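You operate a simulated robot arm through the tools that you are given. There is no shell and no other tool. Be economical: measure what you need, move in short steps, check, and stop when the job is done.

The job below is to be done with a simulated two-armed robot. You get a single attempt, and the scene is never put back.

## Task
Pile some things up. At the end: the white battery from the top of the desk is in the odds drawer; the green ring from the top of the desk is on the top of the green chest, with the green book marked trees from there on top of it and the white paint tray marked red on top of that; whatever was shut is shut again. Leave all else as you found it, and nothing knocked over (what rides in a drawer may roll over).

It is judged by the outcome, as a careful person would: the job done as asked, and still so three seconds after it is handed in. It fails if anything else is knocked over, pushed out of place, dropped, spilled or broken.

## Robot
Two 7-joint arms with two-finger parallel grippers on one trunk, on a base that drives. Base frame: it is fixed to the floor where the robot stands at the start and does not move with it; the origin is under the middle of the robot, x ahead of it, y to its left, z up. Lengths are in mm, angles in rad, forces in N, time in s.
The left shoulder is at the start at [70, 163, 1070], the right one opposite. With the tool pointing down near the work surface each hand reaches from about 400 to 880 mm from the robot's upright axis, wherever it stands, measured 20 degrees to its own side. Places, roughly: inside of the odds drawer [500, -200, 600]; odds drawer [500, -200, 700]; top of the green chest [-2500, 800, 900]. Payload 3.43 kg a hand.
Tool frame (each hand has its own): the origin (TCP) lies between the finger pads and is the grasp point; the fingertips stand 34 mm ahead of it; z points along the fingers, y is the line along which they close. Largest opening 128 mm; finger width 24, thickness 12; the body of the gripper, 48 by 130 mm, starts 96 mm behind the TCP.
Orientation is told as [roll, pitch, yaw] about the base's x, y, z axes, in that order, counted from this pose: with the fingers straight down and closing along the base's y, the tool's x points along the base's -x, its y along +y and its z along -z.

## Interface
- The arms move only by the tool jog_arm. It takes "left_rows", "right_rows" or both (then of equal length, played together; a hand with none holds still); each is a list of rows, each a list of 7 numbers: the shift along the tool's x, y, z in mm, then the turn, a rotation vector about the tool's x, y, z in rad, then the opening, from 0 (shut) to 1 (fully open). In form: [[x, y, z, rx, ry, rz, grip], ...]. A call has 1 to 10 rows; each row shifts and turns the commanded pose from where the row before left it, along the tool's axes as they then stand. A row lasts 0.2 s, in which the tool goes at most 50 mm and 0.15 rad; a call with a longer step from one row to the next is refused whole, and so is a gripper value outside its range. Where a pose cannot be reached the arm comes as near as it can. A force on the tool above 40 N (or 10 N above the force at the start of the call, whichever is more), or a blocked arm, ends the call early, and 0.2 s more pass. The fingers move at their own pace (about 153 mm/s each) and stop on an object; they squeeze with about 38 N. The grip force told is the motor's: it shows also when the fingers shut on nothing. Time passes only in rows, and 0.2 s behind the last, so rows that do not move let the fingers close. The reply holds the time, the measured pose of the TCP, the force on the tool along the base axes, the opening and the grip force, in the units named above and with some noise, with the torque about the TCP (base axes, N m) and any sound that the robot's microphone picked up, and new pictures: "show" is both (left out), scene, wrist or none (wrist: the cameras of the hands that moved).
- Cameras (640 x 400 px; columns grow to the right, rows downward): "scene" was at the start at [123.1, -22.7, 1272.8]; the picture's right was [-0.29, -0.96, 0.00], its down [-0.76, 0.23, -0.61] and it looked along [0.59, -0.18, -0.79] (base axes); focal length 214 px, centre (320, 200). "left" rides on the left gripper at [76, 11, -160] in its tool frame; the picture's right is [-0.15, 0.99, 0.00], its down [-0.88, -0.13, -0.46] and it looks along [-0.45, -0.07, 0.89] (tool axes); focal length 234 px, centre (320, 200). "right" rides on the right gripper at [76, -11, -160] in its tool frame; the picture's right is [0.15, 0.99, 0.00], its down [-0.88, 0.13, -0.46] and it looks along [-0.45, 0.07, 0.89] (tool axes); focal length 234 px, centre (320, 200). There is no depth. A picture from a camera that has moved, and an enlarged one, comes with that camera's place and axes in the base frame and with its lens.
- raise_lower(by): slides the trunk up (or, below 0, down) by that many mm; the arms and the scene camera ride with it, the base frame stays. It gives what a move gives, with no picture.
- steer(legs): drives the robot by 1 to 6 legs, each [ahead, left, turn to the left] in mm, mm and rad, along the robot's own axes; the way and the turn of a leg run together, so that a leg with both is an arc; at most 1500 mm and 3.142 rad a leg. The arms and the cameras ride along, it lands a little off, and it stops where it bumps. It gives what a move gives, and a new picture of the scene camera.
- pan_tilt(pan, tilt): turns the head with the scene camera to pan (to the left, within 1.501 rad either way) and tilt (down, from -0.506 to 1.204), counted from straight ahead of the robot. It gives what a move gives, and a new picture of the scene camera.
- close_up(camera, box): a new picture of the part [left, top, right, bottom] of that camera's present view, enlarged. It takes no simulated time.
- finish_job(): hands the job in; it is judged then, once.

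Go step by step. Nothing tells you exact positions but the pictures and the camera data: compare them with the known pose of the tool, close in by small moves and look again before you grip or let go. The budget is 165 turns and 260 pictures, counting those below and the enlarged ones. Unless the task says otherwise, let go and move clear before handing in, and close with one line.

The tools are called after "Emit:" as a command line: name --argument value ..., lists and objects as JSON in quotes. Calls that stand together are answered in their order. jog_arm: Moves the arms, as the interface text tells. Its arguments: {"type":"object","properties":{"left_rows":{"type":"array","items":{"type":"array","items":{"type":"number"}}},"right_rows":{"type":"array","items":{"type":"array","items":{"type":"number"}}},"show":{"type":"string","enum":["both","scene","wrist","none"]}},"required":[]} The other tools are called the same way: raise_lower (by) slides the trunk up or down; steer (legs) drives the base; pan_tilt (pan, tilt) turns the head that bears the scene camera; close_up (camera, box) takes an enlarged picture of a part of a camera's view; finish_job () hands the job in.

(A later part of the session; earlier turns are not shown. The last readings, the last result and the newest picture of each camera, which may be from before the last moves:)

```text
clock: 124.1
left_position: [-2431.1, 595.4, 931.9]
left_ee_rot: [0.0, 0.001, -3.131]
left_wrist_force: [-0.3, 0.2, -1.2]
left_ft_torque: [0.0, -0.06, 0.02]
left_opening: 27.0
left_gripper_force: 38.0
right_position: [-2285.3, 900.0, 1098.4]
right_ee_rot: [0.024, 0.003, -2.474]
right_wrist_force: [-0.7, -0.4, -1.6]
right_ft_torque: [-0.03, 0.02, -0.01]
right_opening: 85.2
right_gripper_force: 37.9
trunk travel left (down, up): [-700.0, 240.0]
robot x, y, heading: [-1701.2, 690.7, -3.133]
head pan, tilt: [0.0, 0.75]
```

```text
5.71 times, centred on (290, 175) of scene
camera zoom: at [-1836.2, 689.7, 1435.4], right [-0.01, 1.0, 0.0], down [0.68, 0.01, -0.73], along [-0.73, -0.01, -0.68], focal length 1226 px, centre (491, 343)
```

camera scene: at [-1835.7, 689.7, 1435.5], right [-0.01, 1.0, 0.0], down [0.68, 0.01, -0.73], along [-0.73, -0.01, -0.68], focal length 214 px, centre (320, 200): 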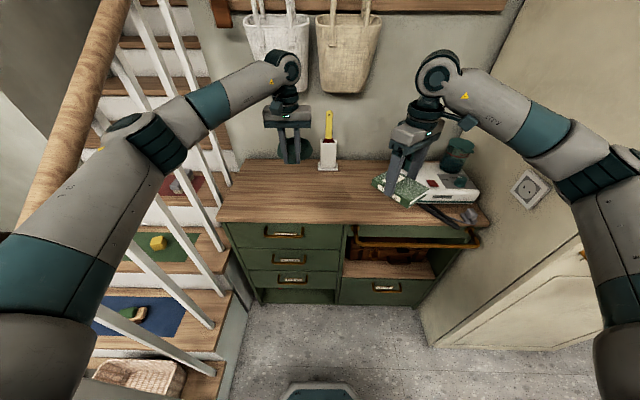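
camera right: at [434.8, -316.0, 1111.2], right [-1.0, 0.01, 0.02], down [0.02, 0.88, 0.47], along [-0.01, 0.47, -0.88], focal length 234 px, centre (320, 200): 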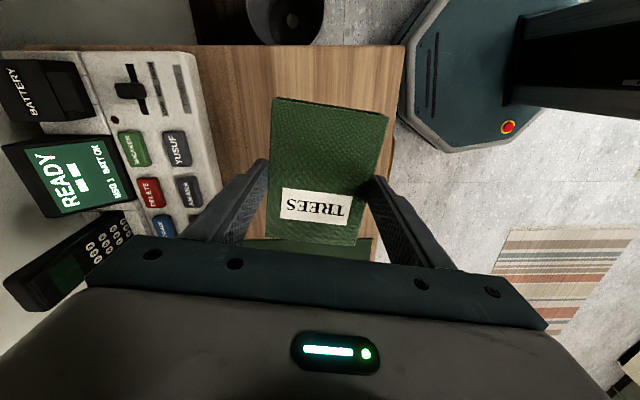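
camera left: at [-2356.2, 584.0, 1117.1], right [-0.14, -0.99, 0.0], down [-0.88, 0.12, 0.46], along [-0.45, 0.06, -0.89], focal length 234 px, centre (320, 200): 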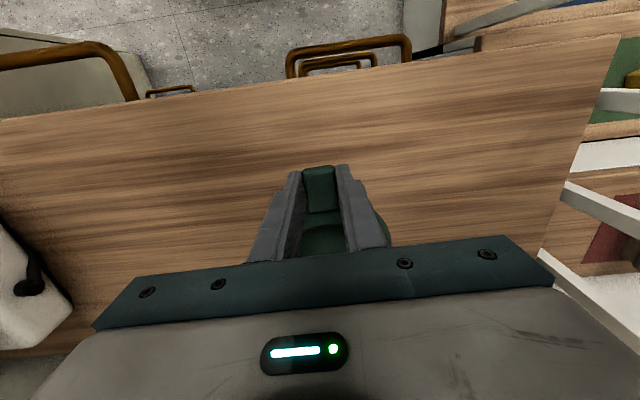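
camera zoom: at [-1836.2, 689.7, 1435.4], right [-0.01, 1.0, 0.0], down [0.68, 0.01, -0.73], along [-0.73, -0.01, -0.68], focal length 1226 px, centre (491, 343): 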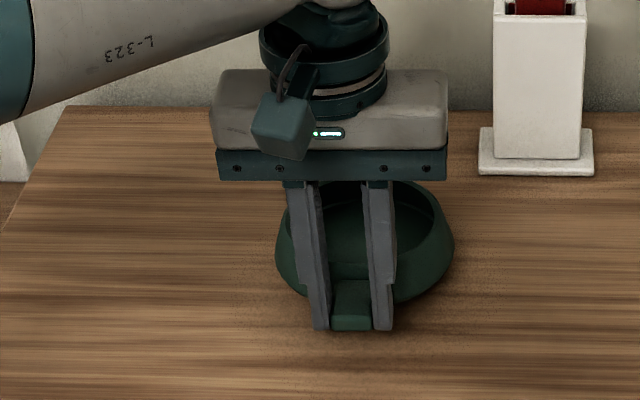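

Not down yet. I'll continue in small steps.

Emit:
jog_arm --left_rows '[[0, 0, 5, 0, 0, 0, 0], [0, 0, 5, 0, 0, 0, 0]]' --show "none"

Emit:
jog_arm --left_rows '[[0, 0, 4, 0, 0, 0, 0], [0, 0, 4, 0, 0, 0, 0]]' --show "none"

Emit:
jog_arm --left_rows '[[0, 0, 4, 0, 0, 0, 0], [0, 0, 4, 0, 0, 0, 0]]' --show "none"

Emit:
close_up --camera "scene" --box '[250, 140, 330, 210]'

```text
clock: 124.7
left_position: [-2431.1, 595.0, 921.1]
left_ee_rot: [0.0, 0.0, -3.134]
left_wrist_force: [0.3, -0.6, -0.5]
left_ft_torque: [0.02, -0.05, 0.01]
left_opening: 27.2
left_gripper_force: 37.9
right_position: [-2285.1, 899.8, 1098.7]
right_ee_rot: [0.025, 0.005, -2.474]
right_wrist_force: [0.3, -0.2, -1.5]
right_ft_torque: [0.01, 0.03, 0.0]
right_opening: 85.2
right_gripper_force: 37.9
trunk travel left (down, up): [-700.0, 240.0]
robot x, y, heading: [-1700.4, 690.7, -3.137]
head pan, tilt: [0.0, 0.75]
```

```text
clock: 125.3
left_position: [-2432.6, 594.5, 914.5]
left_ee_rot: [0.0, 0.0, -3.131]
left_wrist_force: [-0.4, -0.1, 0.0]
left_ft_torque: [0.01, -0.04, -0.02]
left_opening: 27.3
left_gripper_force: 37.6
right_position: [-2286.4, 900.0, 1098.8]
right_ee_rot: [0.025, 0.003, -2.474]
right_wrist_force: [-0.1, 0.8, -1.0]
right_ft_torque: [0.01, 0.0, 0.02]
right_opening: 85.0
right_gripper_force: 37.7
trunk travel left (down, up): [-700.0, 240.0]
robot x, y, heading: [-1705.4, 689.4, -3.131]
head pan, tilt: [0.0, 0.75]
```

```text
clock: 125.9
left_position: [-2431.7, 594.7, 905.5]
left_ee_rot: [0.001, 0.0, -3.131]
left_wrist_force: [-0.2, 0.2, -0.9]
left_ft_torque: [0.0, -0.11, -0.01]
left_opening: 27.2
left_gripper_force: 38.1
right_position: [-2285.4, 900.1, 1098.6]
right_ee_rot: [0.026, 0.004, -2.475]
right_wrist_force: [-0.6, 0.0, -1.2]
right_ft_torque: [0.03, 0.03, 0.0]
right_opening: 85.1
right_gripper_force: 37.8
trunk travel left (down, up): [-700.0, 240.0]
robot x, y, heading: [-1705.5, 692.5, -3.134]
head pan, tilt: [0.0, 0.75]
```

```text
5.71 times, centred on (290, 175) of scene
camera zoom: at [-1836.1, 689.7, 1435.4], right [-0.01, 1.0, 0.0], down [0.68, 0.01, -0.73], along [-0.73, -0.01, -0.68], focal length 1226 px, centre (491, 343)
```

zoom: 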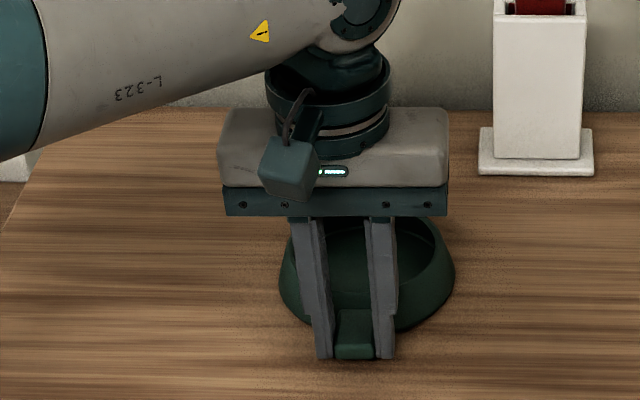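

Emit:
jog_arm --left_rows '[[0, 0, 4, 0, 0, 0, 0], [0, 0, 4, 0, 0, 0, 0]]' --show "none"

Emit:
jog_arm --left_rows '[[0, 0, 3, 0, 0, 0, 0], [0, 0, 3, 0, 0, 0, 0]]' --show "none"

Emit:
jog_arm --left_rows '[[0, 0, 3, 0, 0, 0, 0], [0, 0, 2, 0, 0, 0, 0]]' --show "none"

Emit:
close_up --camera "scene" --box '[250, 140, 330, 210]'

```text
clock: 126.5
left_position: [-2430.3, 595.4, 902.1]
left_ee_rot: [-0.002, -0.007, -3.13]
left_wrist_force: [-1.3, -2.8, 24.1]
left_ft_torque: [-0.13, 0.85, 0.09]
left_opening: 27.1
left_gripper_force: 37.8
right_position: [-2283.1, 900.3, 1101.2]
right_ee_rot: [0.024, 0.0, -2.474]
right_wrist_force: [-0.1, 0.0, -1.7]
right_ft_torque: [0.0, 0.0, 0.01]
right_opening: 85.1
right_gripper_force: 38.0
trunk travel left (down, up): [-700.0, 240.0]
robot x, y, heading: [-1702.7, 686.9, -3.126]
head pan, tilt: [0.0, 0.75]
```

```text
clock: 127.1
left_position: [-2430.0, 595.4, 894.6]
left_ee_rot: [-0.001, -0.003, -3.133]
left_wrist_force: [1.7, -4.3, 27.9]
left_ft_torque: [-0.11, 0.67, 0.09]
left_opening: 26.9
left_gripper_force: 37.9
right_position: [-2282.3, 900.6, 1100.3]
right_ee_rot: [0.021, 0.001, -2.474]
right_wrist_force: [-0.1, 0.7, -1.4]
right_ft_torque: [0.01, -0.03, 0.0]
right_opening: 85.4
right_gripper_force: 37.8
trunk travel left (down, up): [-700.0, 240.0]
robot x, y, heading: [-1704.6, 694.7, -3.127]
head pan, tilt: [0.0, 0.75]
```

```text
clock: 127.7
left_position: [-2430.9, 596.2, 894.2]
left_ee_rot: [-0.004, -0.006, -3.133]
left_wrist_force: [10.6, -0.9, 18.6]
left_ft_torque: [-0.23, -0.2, 0.19]
left_opening: 27.1
left_gripper_force: 37.9
right_position: [-2283.6, 900.2, 1098.2]
right_ee_rot: [0.023, 0.004, -2.476]
right_wrist_force: [-0.9, 0.2, -1.8]
right_ft_torque: [-0.01, -0.04, 0.04]
right_opening: 85.1
right_gripper_force: 38.2
trunk travel left (down, up): [-700.0, 240.0]
robot x, y, heading: [-1704.3, 690.4, -3.133]
head pan, tilt: [0.0, 0.75]
stopped in row 2 (left hand): the force on the tool passed its limit at 41 N (the readings are from after the stop); the commanded pose is now the measured one
```

```text
5.71 times, centred on (290, 175) of scene
camera zoom: at [-1833.7, 689.7, 1435.3], right [-0.01, 1.0, 0.0], down [0.68, 0.01, -0.73], along [-0.73, -0.01, -0.68], focal length 1226 px, centre (491, 343)
```

zoom: 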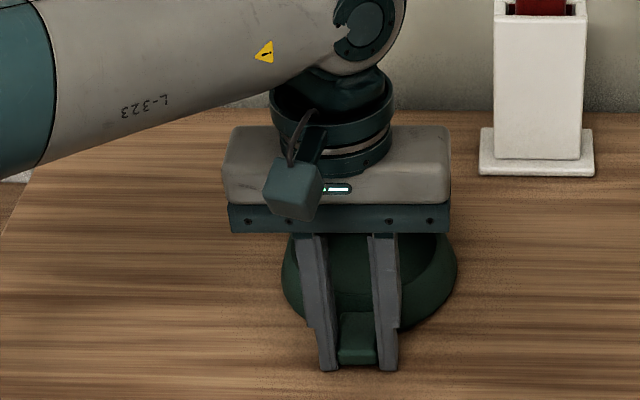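

The ring is on the chest top at about z 858. I'll relieve the pressure, open and rise.

Emit:
jog_arm --left_rows '[[0, 0, -1.5, 0, 0, 0, 0], [0, 0, 0, 0, 0, 0, 0.25], [0, 0, 0, 0, 0, 0, 0.4], [0, 0, -10, 0, 0, 0, 0.45], [0, 0, -40, 0, 0, 0, 0.45], [0, 0, -50, 0, 0, 0, 0.45], [0, 0, -50, 0, 0, 0, 0.45]]' --show "wrist"

Emit:
close_up --camera "scene" --box '[230, 120, 390, 220]'

```text
clock: 129.3
left_position: [-2430.8, 596.3, 1042.2]
left_ee_rot: [0.0, -0.004, -3.131]
left_wrist_force: [-0.6, -0.2, 1.1]
left_ft_torque: [-0.02, 0.0, -0.03]
left_opening: 57.7
left_gripper_force: 0.2
right_position: [-2284.4, 901.5, 1098.8]
right_ee_rot: [0.022, 0.003, -2.475]
right_wrist_force: [1.0, 0.1, -1.4]
right_ft_torque: [0.0, -0.01, 0.01]
right_opening: 85.3
right_gripper_force: 38.2
trunk travel left (down, up): [-700.0, 240.0]
robot x, y, heading: [-1704.9, 689.3, -3.132]
head pan, tilt: [0.0, 0.75]
camera left: at [-2354.1, 585.6, 1201.0], right [-0.14, -0.99, 0.0], down [-0.88, 0.12, 0.46], along [-0.45, 0.06, -0.89], focal length 234 px, centre (320, 200)
```

left: 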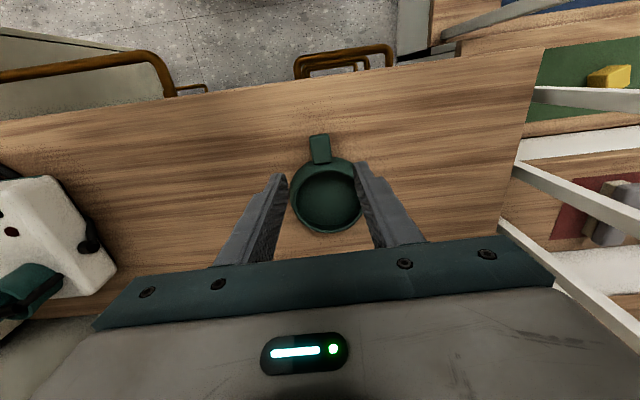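

```text
4.00 times, centred on (310, 170) of scene
camera zoom: at [-1834.7, 690.0, 1435.4], right [-0.01, 1.0, 0.0], down [0.68, 0.01, -0.73], along [-0.73, -0.01, -0.68], focal length 858 px, centre (360, 320)
```

zoom: 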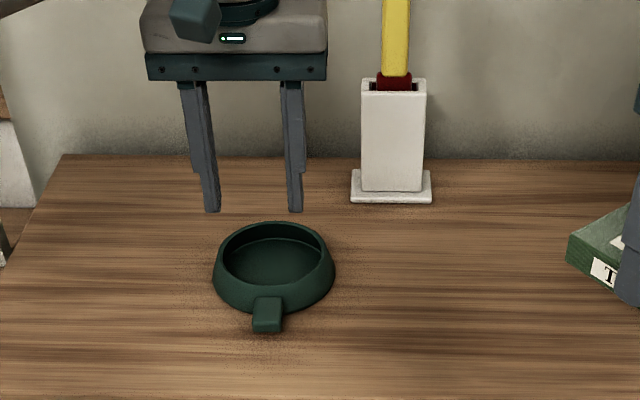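

The ring is placed flat, with its rim centre at about (-2503, 594). I'll retract the left arm back and up so that the right arm can bring the book over.

Emit:
jog_arm --left_rows '[[30, 0, -30, 0, 0, 0, 0.5], [44, 8, -14, 0, 0, 0, 0.5], [44, 8, -14, 0, 0, 0, 0.5], [44, 8, -14, 0, 0, 0, 0.5], [44, 8, -14, 0, 0, 0, 0.5], [44, 8, -14, 0, 0, 0, 0.5]]' --show "none"

Emit:
pan_tilt --pan 0.5 --tilt 0.6

```text
clock: 130.7
left_position: [-2176.1, 572.0, 1143.6]
left_ee_rot: [0.01, -0.008, -3.136]
left_wrist_force: [-0.1, -0.1, 0.3]
left_ft_torque: [-0.03, -0.02, -0.01]
left_opening: 64.1
left_gripper_force: 0.1
right_position: [-2278.9, 913.0, 1098.4]
right_ee_rot: [0.029, -0.007, -2.477]
right_wrist_force: [-0.5, 0.4, -1.1]
right_ft_torque: [-0.04, -0.02, 0.0]
right_opening: 85.3
right_gripper_force: 37.6
trunk travel left (down, up): [-700.0, 240.0]
robot x, y, heading: [-1700.8, 690.7, -3.134]
head pan, tilt: [0.0, 0.75]
```

```text
clock: 131.6
left_position: [-2176.8, 572.6, 1143.5]
left_ee_rot: [0.011, -0.007, -3.135]
left_wrist_force: [0.1, -0.8, 0.1]
left_ft_torque: [0.0, -0.01, -0.01]
left_opening: 63.8
left_gripper_force: 0.1
right_position: [-2279.6, 913.6, 1097.3]
right_ee_rot: [0.032, -0.006, -2.476]
right_wrist_force: [-0.5, 0.1, -1.3]
right_ft_torque: [0.01, 0.0, -0.04]
right_opening: 85.1
right_gripper_force: 38.0
trunk travel left (down, up): [-700.0, 240.0]
robot x, y, heading: [-1703.6, 688.8, -3.134]
head pan, tilt: [0.499, 0.6]
camera scene: at [-1824.9, 664.0, 1449.0], right [-0.49, 0.87, -0.01], down [0.49, 0.26, -0.83], along [-0.72, -0.41, -0.56], focal length 214 px, centre (320, 200)
```

scene: 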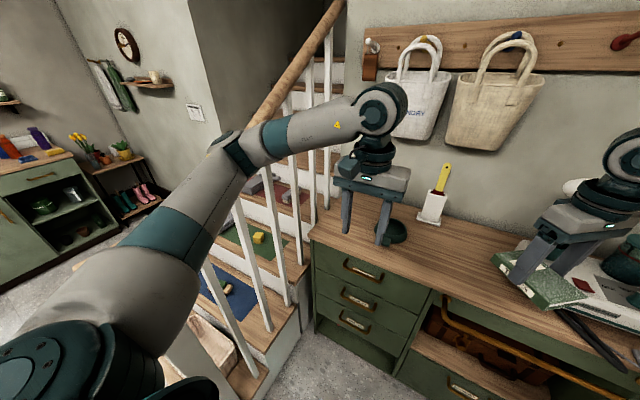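

The body readings shifted slightly, so the left elbow may be leaning on the handrail. I'll undo the last part of that retraction and check.

Emit:
jog_arm --left_rows '[[-44, -8, 10, 0, 0, 0, 0.5], [-44, -8, 10, 0, 0, 0, 0.5], [-44, -8, 10, 0, 0, 0, 0.5]]' --show "scene"

```text
clock: 132.4
left_position: [-2313.3, 580.8, 1109.7]
left_ee_rot: [-0.001, -0.004, -3.132]
left_wrist_force: [0.1, 0.4, 0.1]
left_ft_torque: [-0.05, 0.02, 0.02]
left_opening: 63.7
left_gripper_force: 0.0
right_position: [-2286.0, 901.2, 1097.3]
right_ee_rot: [0.024, 0.003, -2.475]
right_wrist_force: [-0.9, 0.6, -0.6]
right_ft_torque: [-0.01, 0.02, -0.01]
right_opening: 85.1
right_gripper_force: 37.7
trunk travel left (down, up): [-700.0, 240.0]
robot x, y, heading: [-1702.3, 692.3, -3.136]
head pan, tilt: [0.499, 0.6]
camera scene: at [-1830.8, 648.5, 1448.1], right [-0.49, 0.87, 0.0], down [0.49, 0.27, -0.83], along [-0.72, -0.4, -0.56], focal length 214 px, centre (320, 200)
```

scene: 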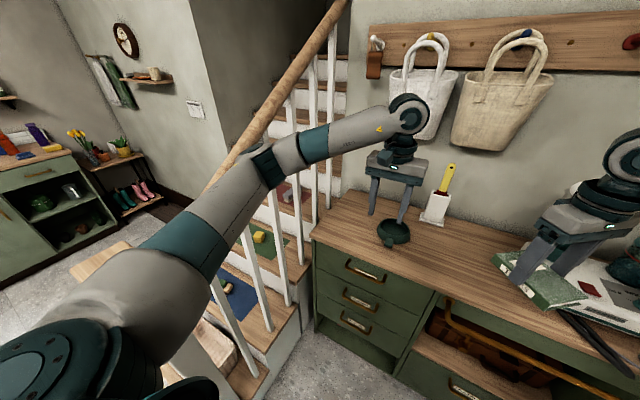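

Readings are back to normal, so that was the elbow touching the fixed handrail. I'll back away from the rail, retract the left arm there, then approach at an angle from the right.

Emit:
steer --legs '[[-260, 0, 0], [0, -255, 0]]'

Emit:
jog_arm --left_rows '[[44, 20, 0, 0, 0, 0, 0.5], [44, 20, 0, 0, 0, 0, 0.5], [44, 20, 0, 0, 0, 0, 0.5], [44, 20, 0, 0, 0, 0, 0.5]]' --right_rows '[[0, 0, 0, 0, 0, 0, 0.3], [-23, 29, 0, 0, 0, 0, 0.3], [-23, 29, 0, 0, 0, 0, 0.3], [-23, 29, 0, 0, 0, 0, 0.3]]' --show "scene"

```text
clock: 135.7
left_position: [-2055.2, 835.2, 1112.1]
left_ee_rot: [-0.001, -0.004, -3.13]
left_wrist_force: [0.4, -0.7, 0.6]
left_ft_torque: [-0.02, 0.01, 0.0]
left_opening: 64.2
left_gripper_force: 0.0
right_position: [-2027.5, 1154.0, 1099.0]
right_ee_rot: [0.024, 0.005, -2.472]
right_wrist_force: [0.2, -0.1, -1.0]
right_ft_torque: [-0.02, 0.02, 0.0]
right_opening: 85.2
right_gripper_force: 38.2
trunk travel left (down, up): [-700.0, 240.0]
robot x, y, heading: [-1446.3, 950.5, -3.13]
head pan, tilt: [0.499, 0.6]
camera scene: at [-1572.4, 902.6, 1448.3], right [-0.49, 0.87, 0.0], down [0.49, 0.28, -0.82], along [-0.72, -0.4, -0.57], focal length 214 px, centre (320, 200)
```

scene: 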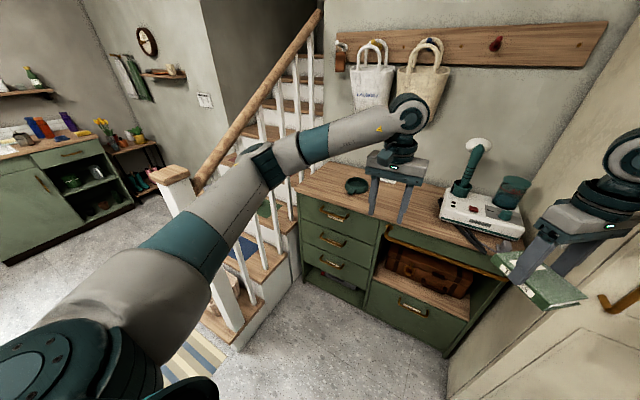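

```text
clock: 136.7
left_position: [-1875.9, 754.0, 1108.8]
left_ee_rot: [-0.003, -0.005, -3.13]
left_wrist_force: [1.0, -0.9, -0.3]
left_ft_torque: [0.02, 0.01, -0.02]
left_opening: 63.9
left_gripper_force: 0.0
right_position: [-2026.9, 1041.0, 1102.4]
right_ee_rot: [0.019, 0.004, -2.472]
right_wrist_force: [0.1, -0.6, -1.2]
right_ft_torque: [0.03, -0.01, 0.0]
right_opening: 85.0
right_gripper_force: 37.4
trunk travel left (down, up): [-700.0, 240.0]
robot x, y, heading: [-1442.8, 951.7, -3.128]
head pan, tilt: [0.499, 0.6]
camera scene: at [-1570.8, 899.7, 1448.4], right [-0.49, 0.87, 0.0], down [0.49, 0.28, -0.82], along [-0.72, -0.4, -0.57], focal length 214 px, centre (320, 200)
```

scene: 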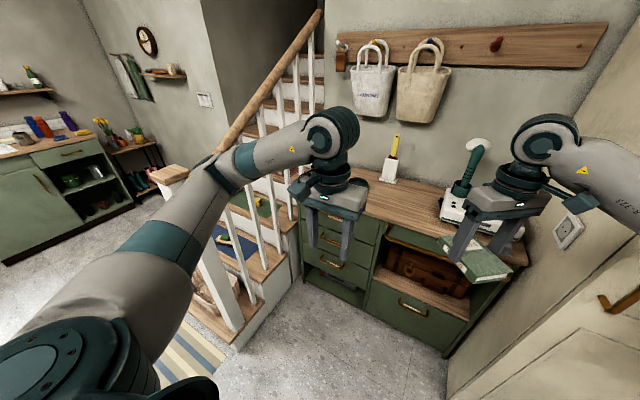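

Emit:
steer --legs '[[0, 0, 0.32], [250, 0, 0]]'

Emit:
pan_tilt --pan -0.5 --tilt 0.5

Emit:
pan_tilt --pan 0.0 --tilt 0.75

```text
clock: 139.6
left_position: [-2027.2, 548.3, 1109.9]
left_ee_rot: [0.0, -0.003, -2.807]
left_wrist_force: [-0.2, -0.2, -0.5]
left_ft_torque: [-0.01, -0.01, 0.04]
left_opening: 64.0
left_gripper_force: 0.1
right_position: [-2262.7, 773.0, 1100.5]
right_ee_rot: [0.023, 0.003, -2.152]
right_wrist_force: [-0.5, 0.6, -1.6]
right_ft_torque: [0.0, 0.0, -0.04]
right_opening: 85.3
right_gripper_force: 37.7
trunk travel left (down, up): [-700.0, 240.0]
robot x, y, heading: [-1682.6, 864.1, -2.809]
head pan, tilt: [0.499, 0.6]
camera scene: at [-1786.2, 783.8, 1448.4], right [-0.74, 0.67, 0.0], down [0.38, 0.42, -0.83], along [-0.56, -0.61, -0.56], focal length 214 px, centre (320, 200)
```

scene: 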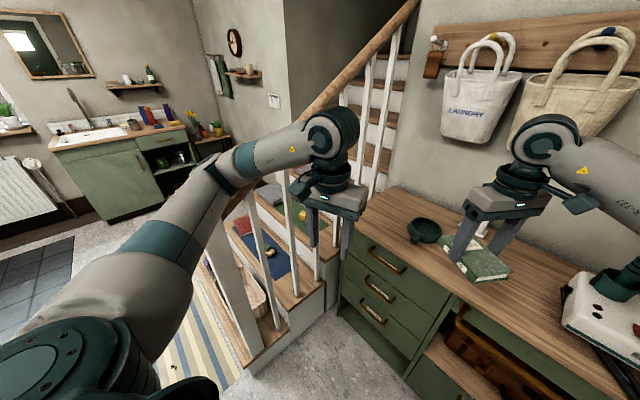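

```text
clock: 140.8
left_position: [-2028.2, 547.2, 1108.8]
left_ee_rot: [-0.002, -0.004, -2.807]
left_wrist_force: [0.0, 0.6, 0.2]
left_ft_torque: [-0.01, -0.02, 0.01]
left_opening: 63.9
left_gripper_force: 0.0
right_position: [-2264.0, 772.0, 1099.8]
right_ee_rot: [0.022, 0.003, -2.151]
right_wrist_force: [-0.8, -0.3, -1.6]
right_ft_torque: [0.02, -0.02, -0.01]
right_opening: 85.2
right_gripper_force: 38.0
trunk travel left (down, up): [-700.0, 240.0]
robot x, y, heading: [-1681.4, 866.0, -2.806]
head pan, tilt: [-0.499, 0.499]
camera scene: at [-1817.1, 863.9, 1457.3], right [0.16, 0.99, 0.0], down [0.47, -0.08, -0.88], along [-0.87, 0.14, -0.48], focal length 214 px, centre (320, 200)
```

scene: 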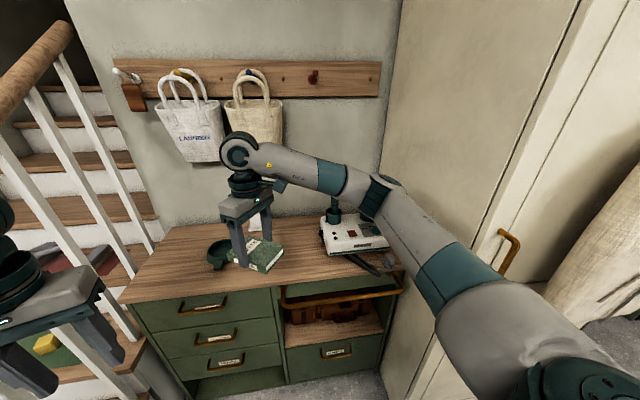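

```text
clock: 141.8
left_position: [-2029.6, 547.7, 1110.5]
left_ee_rot: [-0.003, -0.005, -2.808]
left_wrist_force: [0.0, 0.5, 0.2]
left_ft_torque: [0.01, 0.0, 0.04]
left_opening: 64.0
left_gripper_force: 0.0
right_position: [-2262.5, 773.9, 1099.6]
right_ee_rot: [0.021, 0.003, -2.15]
right_wrist_force: [0.0, 0.0, -2.1]
right_ft_torque: [-0.02, -0.01, -0.01]
right_opening: 85.4
right_gripper_force: 37.7
trunk travel left (down, up): [-700.0, 240.0]
robot x, y, heading: [-1678.3, 865.9, -2.808]
head pan, tilt: [0.0, 0.75]
camera scene: at [-1805.6, 822.0, 1435.4], right [-0.33, 0.95, 0.0], down [0.64, 0.22, -0.73], along [-0.69, -0.24, -0.68], focal length 214 px, centre (320, 200)
```

scene: 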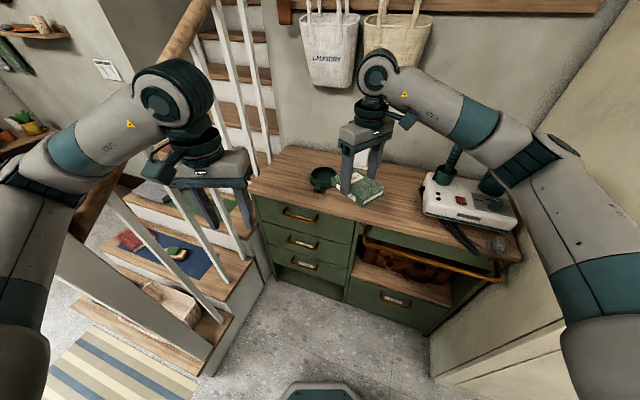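

Emit:
steer --legs '[[120, 0, 0]]'

Emit:
close_up --camera "scene" --box '[240, 120, 400, 220]'

```text
clock: 143.1
left_position: [-2127.6, 523.2, 1121.0]
left_ee_rot: [0.01, -0.027, -2.796]
left_wrist_force: [-0.6, 0.6, 0.0]
left_ft_torque: [0.01, 0.0, -0.03]
left_opening: 64.0
left_gripper_force: 0.0
right_position: [-2361.9, 747.1, 1105.9]
right_ee_rot: [0.024, -0.014, -2.143]
right_wrist_force: [0.2, 0.0, -0.9]
right_ft_torque: [0.0, 0.0, -0.01]
right_opening: 85.5
right_gripper_force: 37.8
trunk travel left (down, up): [-700.0, 240.0]
robot x, y, heading: [-1790.7, 832.1, -2.799]
head pan, tilt: [0.0, 0.75]
stopped in leg 1: the robot was blocked; the commanded pose is now the measured one
camera scene: at [-1903.2, 804.6, 1437.0], right [-0.33, 0.94, -0.01], down [0.64, 0.22, -0.74], along [-0.69, -0.25, -0.67], focal length 214 px, centre (320, 200)
```

scene: 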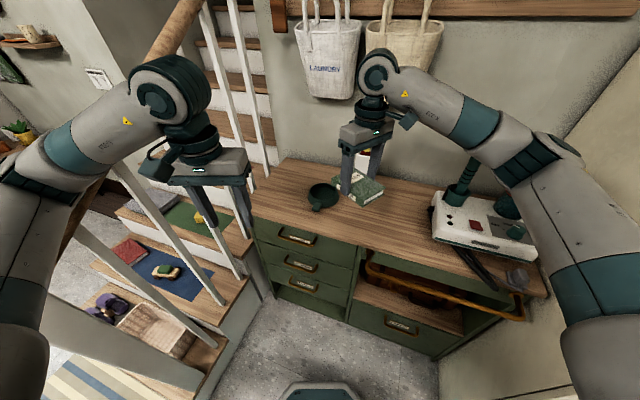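

```text
4.00 times, centred on (320, 170) of scene
camera zoom: at [-1903.2, 804.6, 1437.0], right [-0.33, 0.94, -0.01], down [0.64, 0.22, -0.74], along [-0.69, -0.25, -0.67], focal length 858 px, centre (320, 320)
```

zoom: 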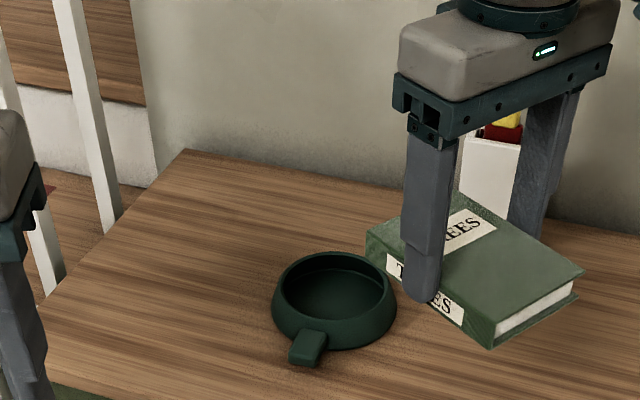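

Blocked again, with the left elbow against the rail post. I'll back off a little and reach the rest with the right arm.

Emit:
steer --legs '[[-45, -20, 0]]'

Emit:
close_up --camera "right" --box '[0, 0, 640, 400]'

```text
clock: 144.0
left_position: [-2104.7, 541.2, 1109.5]
left_ee_rot: [-0.004, -0.004, -2.799]
left_wrist_force: [-0.1, -0.6, -0.5]
left_ft_torque: [0.05, -0.04, 0.02]
left_opening: 63.8
left_gripper_force: 0.0
right_position: [-2340.0, 765.8, 1097.8]
right_ee_rot: [0.025, 0.007, -2.143]
right_wrist_force: [-0.3, -0.1, -1.2]
right_ft_torque: [0.03, -0.02, 0.01]
right_opening: 85.2
right_gripper_force: 37.7
trunk travel left (down, up): [-700.0, 240.0]
robot x, y, heading: [-1757.3, 864.2, -2.799]
head pan, tilt: [0.0, 0.75]
camera scene: at [-1883.3, 815.8, 1434.7], right [-0.33, 0.94, 0.0], down [0.65, 0.23, -0.73], along [-0.69, -0.24, -0.68], focal length 214 px, centre (320, 200)
```

scene: 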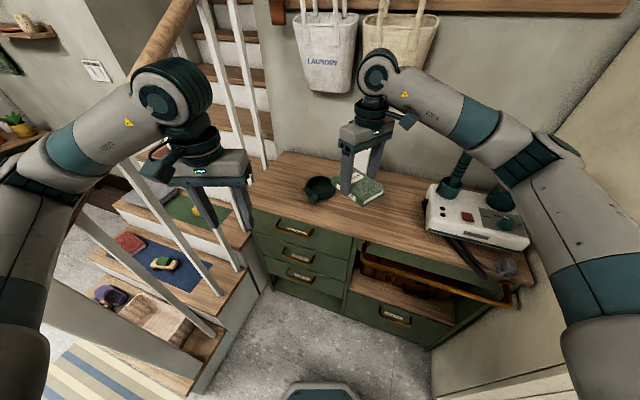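

```text
1.00 times, centred on (320, 200) of right (not enlarged: the box is as wide or as high as the picture)
camera zoom: at [-2312.4, 836.4, 1258.2], right [0.91, -0.41, 0.03], down [-0.38, -0.81, 0.45], along [-0.17, -0.42, -0.89], focal length 234 px, centre (320, 200)
```

zoom: 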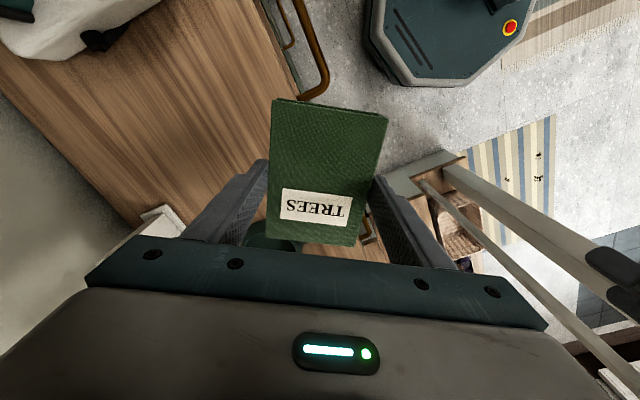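

Emit:
close_up --camera "scene" --box '[280, 140, 400, 215]'

```text
5.33 times, centred on (340, 178) of scene
camera zoom: at [-1883.3, 815.8, 1434.7], right [-0.33, 0.94, 0.0], down [0.65, 0.23, -0.73], along [-0.69, -0.24, -0.68], focal length 1144 px, centre (213, 320)
```

zoom: 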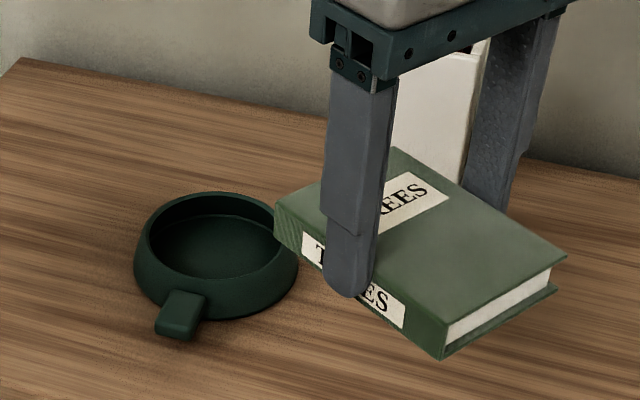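

Rim centre confirmed near (-2508, 596). I'll carry the book across over it, staying high.

Emit:
jog_arm --right_rows '[[-39, -7.8, 0, 0, 0, 0, 0.3], [-39, -7.8, 0, 0, 0, 0, 0.3], [-39, -7.8, 5, 0, 0, 0, 0.3], [-39, -7.8, 15, 0, 0, 0, 0.3], [-39, -7.8, 20, 0, 0, 0, 0.3], [-39, -7.8, 20, 0, 0, 0, 0.3]]' --show "wrist"

Emit:
close_up --camera "scene" --box '[240, 110, 400, 210]'

```text
clock: 145.4
left_position: [-2103.0, 545.1, 1111.6]
left_ee_rot: [0.0, -0.009, -2.8]
left_wrist_force: [-0.7, -0.8, 0.0]
left_ft_torque: [-0.04, -0.02, -0.01]
left_opening: 63.9
left_gripper_force: 0.3
right_position: [-2468.8, 632.5, 1062.8]
right_ee_rot: [0.022, 0.002, -2.143]
right_wrist_force: [-0.6, 0.5, -1.2]
right_ft_torque: [0.0, -0.02, 0.01]
right_opening: 85.0
right_gripper_force: 38.1
right hand out of reach, approached as far as the arm can: row 5, 6
trunk travel left (down, up): [-700.0, 240.0]
robot x, y, heading: [-1752.2, 862.8, -2.803]
head pan, tilt: [0.0, 0.75]
camera right: at [-2440.9, 704.3, 1224.0], right [0.91, -0.41, 0.02], down [-0.38, -0.81, 0.46], along [-0.17, -0.42, -0.89], focal length 234 px, centre (320, 200)
```

right: 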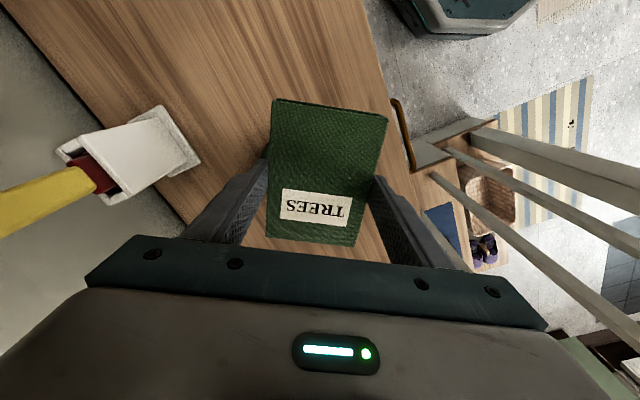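

```text
4.00 times, centred on (320, 160) of scene
camera zoom: at [-1879.8, 820.2, 1435.5], right [-0.33, 0.94, 0.0], down [0.64, 0.23, -0.73], along [-0.69, -0.24, -0.68], focal length 858 px, centre (320, 360)
```

zoom: 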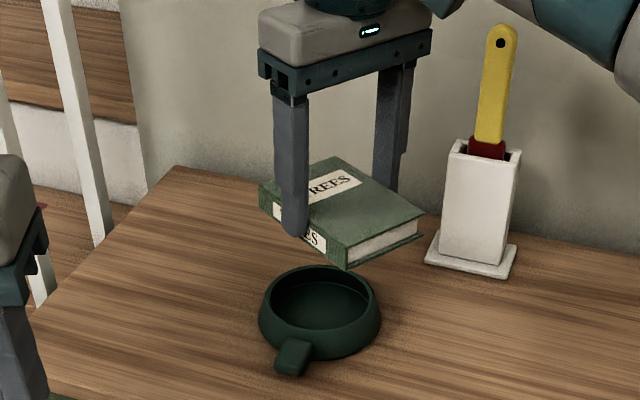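

Emit:
jog_arm --right_rows '[[0, 0, 35, 0, 0, 0, 0.3], [-17, -4, 15, 0, 0, 0, 0.3], [-17, -4, 10, 0, 0, 0, 0.3], [-17, -3, 0, 0, 0, 0, 0.3]]' --show "wrist"

Emit:
close_up --camera "scene" --box '[240, 110, 400, 210]'

```text
clock: 146.4
left_position: [-2103.0, 542.3, 1110.8]
left_ee_rot: [-0.002, -0.008, -2.802]
left_wrist_force: [-0.3, -0.1, 0.2]
left_ft_torque: [0.01, 0.02, -0.01]
left_opening: 64.0
left_gripper_force: 0.1
right_position: [-2474.0, 625.0, 1021.3]
right_ee_rot: [0.021, 0.003, -2.146]
right_wrist_force: [0.6, -0.1, -1.7]
right_ft_torque: [0.0, 0.01, -0.01]
right_opening: 85.2
right_gripper_force: 37.6
right hand out of reach, approached as far as the arm can: row 2, 3, 4
trunk travel left (down, up): [-700.0, 240.0]
robot x, y, heading: [-1755.1, 862.9, -2.807]
head pan, tilt: [0.0, 0.75]
camera right: at [-2445.7, 696.9, 1180.8], right [0.91, -0.41, 0.02], down [-0.38, -0.81, 0.46], along [-0.17, -0.42, -0.89], focal length 234 px, centre (320, 200)
```

right: 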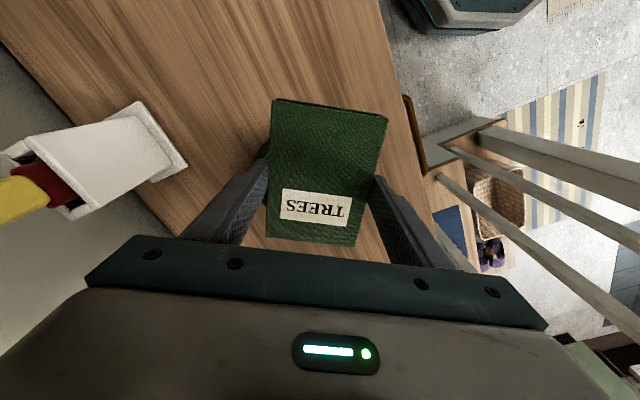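

```text
4.00 times, centred on (320, 160) of scene
camera zoom: at [-1880.4, 818.4, 1435.4], right [-0.33, 0.94, 0.0], down [0.64, 0.23, -0.73], along [-0.69, -0.24, -0.68], focal length 858 px, centre (320, 360)
```

zoom: 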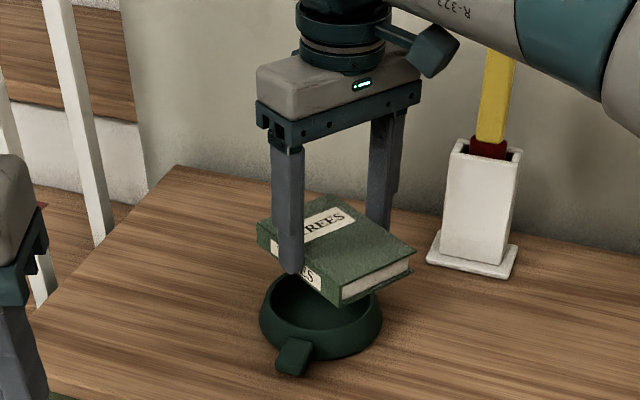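

The wrist yaw may be what limits the reach. I'll turn the hand 0.45 rad back and try again.

Emit:
jog_arm --right_rows '[[0, 0, 0, 0, 0, 0.15, 0.3], [0, 0, 0, 0, 0, 0.15, 0.3], [0, 0, 0, 0, 0, 0.15, 0.3]]' --show "none"

Emit:
jog_arm --right_rows '[[-20, 0, 0, 0, 0, 0, 0.3], [-20, 0, 0, 0, 0, 0, 0.3]]' --show "scene"

```text
clock: 147.2
left_position: [-2102.6, 542.2, 1111.1]
left_ee_rot: [-0.001, -0.01, -2.8]
left_wrist_force: [-0.4, 0.6, 0.4]
left_ft_torque: [-0.03, 0.05, 0.0]
left_opening: 64.2
left_gripper_force: 0.1
right_position: [-2472.9, 625.2, 1020.8]
right_ee_rot: [0.017, 0.014, -2.597]
right_wrist_force: [-0.1, -0.8, -0.7]
right_ft_torque: [-0.01, 0.01, -0.03]
right_opening: 85.1
right_gripper_force: 38.1
trunk travel left (down, up): [-700.0, 240.0]
robot x, y, heading: [-1755.7, 862.9, -2.802]
head pan, tilt: [0.0, 0.75]
```

```text
clock: 147.8
left_position: [-2101.7, 540.6, 1110.6]
left_ee_rot: [-0.004, -0.007, -2.801]
left_wrist_force: [1.1, -0.5, -0.5]
left_ft_torque: [0.02, 0.01, 0.0]
left_opening: 64.2
left_gripper_force: 0.1
right_position: [-2507.0, 603.0, 1020.8]
right_ee_rot: [0.017, 0.013, -2.595]
right_wrist_force: [0.2, -0.1, -2.6]
right_ft_torque: [0.03, 0.01, 0.03]
right_opening: 85.1
right_gripper_force: 37.9
trunk travel left (down, up): [-700.0, 240.0]
robot x, y, heading: [-1757.0, 864.2, -2.806]
head pan, tilt: [0.0, 0.75]
camera scene: at [-1879.2, 816.1, 1435.4], right [-0.33, 0.94, 0.0], down [0.64, 0.23, -0.73], along [-0.69, -0.24, -0.68], focal length 214 px, centre (320, 200)
```

scene: 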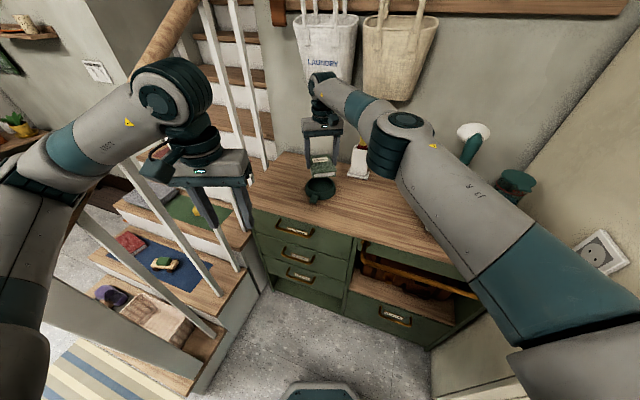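

Emit:
close_up --camera "scene" --box '[270, 130, 390, 205]'

Emit:
close_up --camera "right" --box '[0, 0, 640, 400]'

Emit:
close_up --camera "left" --box '[0, 0, 640, 400]'

```text
5.33 times, centred on (330, 168) of scene
camera zoom: at [-1879.2, 816.1, 1435.4], right [-0.33, 0.94, 0.0], down [0.64, 0.23, -0.73], along [-0.69, -0.24, -0.68], focal length 1144 px, centre (267, 373)
```

zoom: 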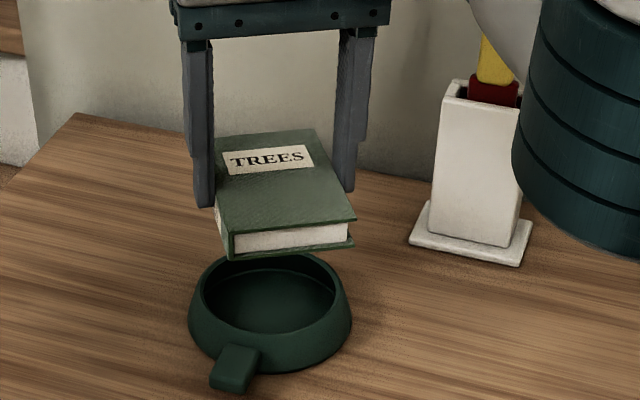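

```text
1.00 times, centred on (320, 200) of right (not enlarged: the box is as wide or as high as the picture)
camera zoom: at [-2451.6, 653.3, 1180.6], right [0.64, -0.77, 0.02], down [-0.69, -0.57, 0.45], along [-0.33, -0.3, -0.89], focal length 234 px, centre (320, 200)
```

zoom: 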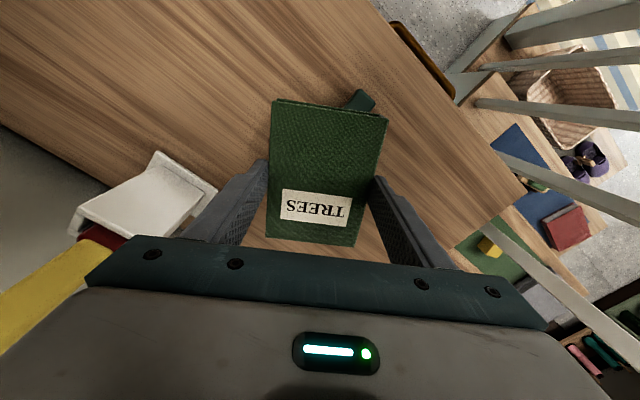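

```text
1.00 times, centred on (320, 200) of left (not enlarged: the box is as wide or as high as the picture)
camera zoom: at [-2025.1, 555.5, 1268.6], right [0.19, -0.98, 0.0], down [-0.87, -0.17, 0.46], along [-0.46, -0.09, -0.89], focal length 234 px, centre (320, 200)
```

zoom: 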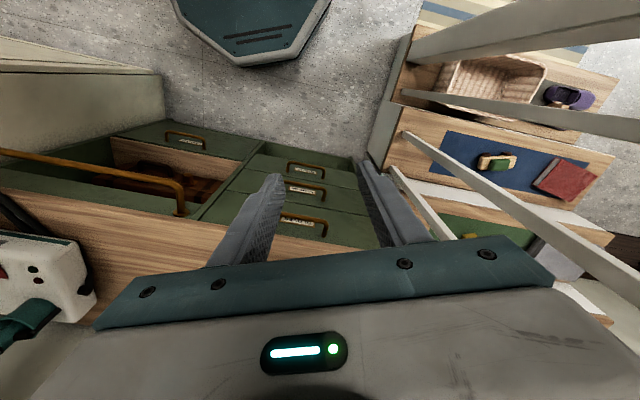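

Emit:
jog_arm --right_rows '[[-8.5, 4.2, 20, 0, 0, 0, 0.3], [0, 0, 25, 0, 0, 0, 0.3], [0, 0, 15, 0, 0, 0, 0.3]]' --show "none"

Emit:
close_up --camera "scene" --box '[270, 130, 390, 205]'

```text
clock: 148.6
left_position: [-2103.5, 542.9, 1110.3]
left_ee_rot: [-0.002, -0.009, -2.8]
left_wrist_force: [0.3, -0.9, -0.4]
left_ft_torque: [-0.02, -0.03, 0.02]
left_opening: 64.0
left_gripper_force: 0.1
right_position: [-2508.2, 600.6, 968.6]
right_ee_rot: [0.019, 0.013, -2.593]
right_wrist_force: [-0.2, -0.6, -1.6]
right_ft_torque: [0.01, 0.0, 0.0]
right_opening: 85.2
right_gripper_force: 38.1
right hand out of reach, approached as far as the arm can: row 1
trunk travel left (down, up): [-700.0, 240.0]
robot x, y, heading: [-1755.8, 862.7, -2.804]
head pan, tilt: [0.0, 0.75]
```

```text
5.33 times, centred on (330, 168) of scene
camera zoom: at [-1880.3, 818.3, 1435.4], right [-0.33, 0.94, 0.0], down [0.64, 0.23, -0.73], along [-0.69, -0.24, -0.68], focal length 1144 px, centre (267, 373)
```

zoom: 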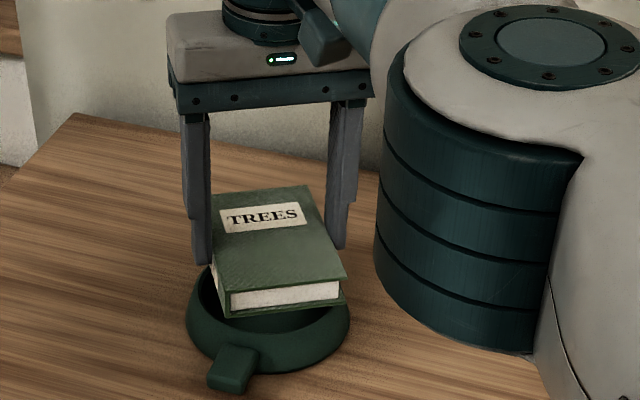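

Emit:
jog_arm --right_rows '[[0, 0, 8, 0, 0, 0, 0.3], [0, 0, 6, 0, 0, 0, 0.3], [0, 0, 4, 0, 0, 0, 0.3]]' --show "none"

Emit:
jog_arm --right_rows '[[0, 0, 3, 0, 0, 0, 0.3], [0, 0, 2, 0, 0, 0, 0.3]]' --show "none"

Emit:
close_up --camera "scene" --box '[270, 130, 390, 205]'

```text
clock: 149.4
left_position: [-2102.0, 542.8, 1111.4]
left_ee_rot: [-0.002, -0.007, -2.8]
left_wrist_force: [1.0, -0.6, 0.5]
left_ft_torque: [0.01, 0.0, -0.01]
left_opening: 64.1
left_gripper_force: 0.0
right_position: [-2507.0, 599.8, 951.5]
right_ee_rot: [0.017, 0.014, -2.594]
right_wrist_force: [-0.6, 0.9, -1.7]
right_ft_torque: [0.02, 0.01, -0.04]
right_opening: 85.3
right_gripper_force: 37.7
trunk travel left (down, up): [-700.0, 240.0]
robot x, y, heading: [-1752.6, 864.3, -2.804]
head pan, tilt: [0.0, 0.75]
```

```text
clock: 150.0
left_position: [-2102.5, 543.8, 1112.1]
left_ee_rot: [-0.002, -0.008, -2.8]
left_wrist_force: [0.4, 0.0, -0.1]
left_ft_torque: [0.0, 0.0, 0.03]
left_opening: 63.9
left_gripper_force: 0.1
right_position: [-2507.3, 599.9, 946.6]
right_ee_rot: [0.02, 0.014, -2.594]
right_wrist_force: [-0.6, 0.1, -2.0]
right_ft_torque: [0.01, 0.01, 0.01]
right_opening: 85.2
right_gripper_force: 38.6
trunk travel left (down, up): [-700.0, 240.0]
robot x, y, heading: [-1752.4, 862.4, -2.804]
head pan, tilt: [0.0, 0.75]
```

```text
5.33 times, centred on (330, 168) of scene
camera zoom: at [-1880.3, 818.5, 1435.4], right [-0.33, 0.94, 0.0], down [0.64, 0.23, -0.73], along [-0.69, -0.24, -0.68], focal length 1144 px, centre (267, 373)
```

zoom: 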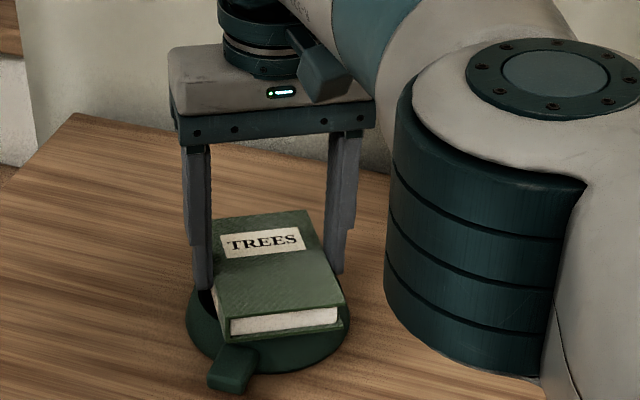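

Emit:
jog_arm --right_rows '[[0, 0, 2, 0, 0, 0, 0.3], [0, 0, 2, 0, 0, 0, 0.3]]' --show "none"

Emit:
jog_arm --right_rows '[[0, 0, 2, 0, 0, 0, 0.3], [0, 0, 2, 0, 0, 0, 0.3]]' --show "none"

Emit:
jog_arm --right_rows '[[0, 0, 1.5, 0, 0, 0, 0.3], [0, 0, 1.5, 0, 0, 0, 0.3]]' --show "none"

```text
clock: 150.6
left_position: [-2102.1, 542.8, 1110.8]
left_ee_rot: [-0.002, -0.009, -2.798]
left_wrist_force: [-0.1, 1.2, -1.0]
left_ft_torque: [0.03, 0.0, 0.01]
left_opening: 63.9
left_gripper_force: 0.0
right_position: [-2506.9, 600.2, 941.8]
right_ee_rot: [0.019, 0.014, -2.595]
right_wrist_force: [0.1, -0.5, -0.7]
right_ft_torque: [0.02, 0.0, -0.01]
right_opening: 85.1
right_gripper_force: 37.9
trunk travel left (down, up): [-700.0, 240.0]
robot x, y, heading: [-1758.3, 862.5, -2.805]
head pan, tilt: [0.0, 0.75]
```

```text
clock: 151.2
left_position: [-2103.4, 543.5, 1111.3]
left_ee_rot: [-0.002, -0.009, -2.798]
left_wrist_force: [0.3, -0.4, 0.1]
left_ft_torque: [0.0, -0.04, -0.03]
left_opening: 64.2
left_gripper_force: 0.1
right_position: [-2507.2, 599.8, 938.1]
right_ee_rot: [0.02, 0.012, -2.594]
right_wrist_force: [0.0, 0.9, -0.7]
right_ft_torque: [0.02, -0.02, -0.05]
right_opening: 85.0
right_gripper_force: 37.8
trunk travel left (down, up): [-700.0, 240.0]
robot x, y, heading: [-1755.8, 860.4, -2.803]
head pan, tilt: [0.0, 0.75]
```

```text
clock: 151.8
left_position: [-2102.1, 542.1, 1110.9]
left_ee_rot: [-0.002, -0.009, -2.799]
left_wrist_force: [0.1, -0.4, 0.1]
left_ft_torque: [0.04, -0.02, 0.0]
left_opening: 64.1
left_gripper_force: 0.1
right_position: [-2506.8, 600.7, 937.4]
right_ee_rot: [0.021, 0.012, -2.594]
right_wrist_force: [1.2, 0.0, -1.2]
right_ft_torque: [0.03, 0.05, 0.01]
right_opening: 85.2
right_gripper_force: 37.9
trunk travel left (down, up): [-700.0, 240.0]
robot x, y, heading: [-1751.6, 861.6, -2.804]
head pan, tilt: [0.0, 0.75]
```

Emit:
jog_arm --right_rows '[[0, 0, 2, 0, 0, 0, 0.3], [0, 0, 2, 0, 0, 0, 0.3]]' --show "none"

Emit:
jog_arm --right_rows '[[0, 0, 1.5, 0, 0, 0, 0.3], [0, 0, 1.5, 0, 0, 0, 0.3]]' --show "none"

Emit:
close_up --camera "scene" --box '[290, 150, 350, 205]'

```text
clock: 152.4
left_position: [-2101.7, 542.5, 1111.1]
left_ee_rot: [-0.002, -0.009, -2.8]
left_wrist_force: [-0.9, -0.7, 0.3]
left_ft_torque: [0.01, 0.01, 0.0]
left_opening: 64.2
left_gripper_force: 0.1
right_position: [-2506.1, 601.0, 934.4]
right_ee_rot: [0.019, 0.01, -2.593]
right_wrist_force: [-1.1, 0.2, 8.4]
right_ft_torque: [0.01, 0.78, -0.04]
right_opening: 85.1
right_gripper_force: 38.3
trunk travel left (down, up): [-700.0, 240.0]
robot x, y, heading: [-1754.2, 866.2, -2.801]
head pan, tilt: [0.0, 0.75]
```

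```text
clock: 153.0
left_position: [-2100.5, 542.4, 1112.4]
left_ee_rot: [-0.002, -0.011, -2.798]
left_wrist_force: [-0.4, -0.3, -0.2]
left_ft_torque: [0.02, 0.02, -0.01]
left_opening: 64.1
left_gripper_force: 0.2
right_position: [-2505.5, 600.7, 932.0]
right_ee_rot: [0.019, 0.008, -2.592]
right_wrist_force: [-5.3, -2.7, 20.6]
right_ft_torque: [0.31, 1.21, 0.19]
right_opening: 85.1
right_gripper_force: 38.3
trunk travel left (down, up): [-700.0, 240.0]
robot x, y, heading: [-1756.2, 866.8, -2.801]
head pan, tilt: [0.0, 0.75]
```

```text
7.27 times, centred on (320, 178) of scene
camera zoom: at [-1878.0, 819.4, 1435.9], right [-0.33, 0.94, 0.0], down [0.64, 0.23, -0.73], along [-0.69, -0.24, -0.68], focal length 1560 px, centre (320, 364)
```

zoom: 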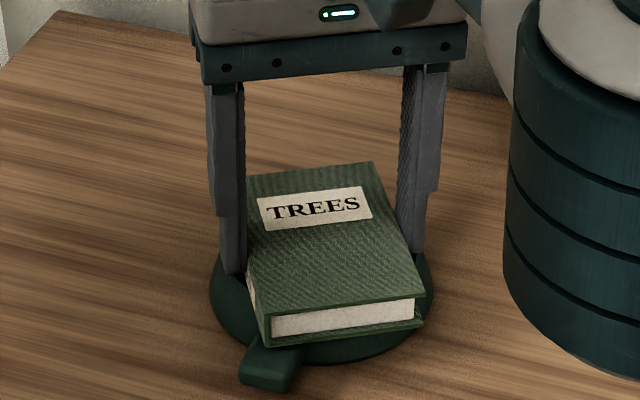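

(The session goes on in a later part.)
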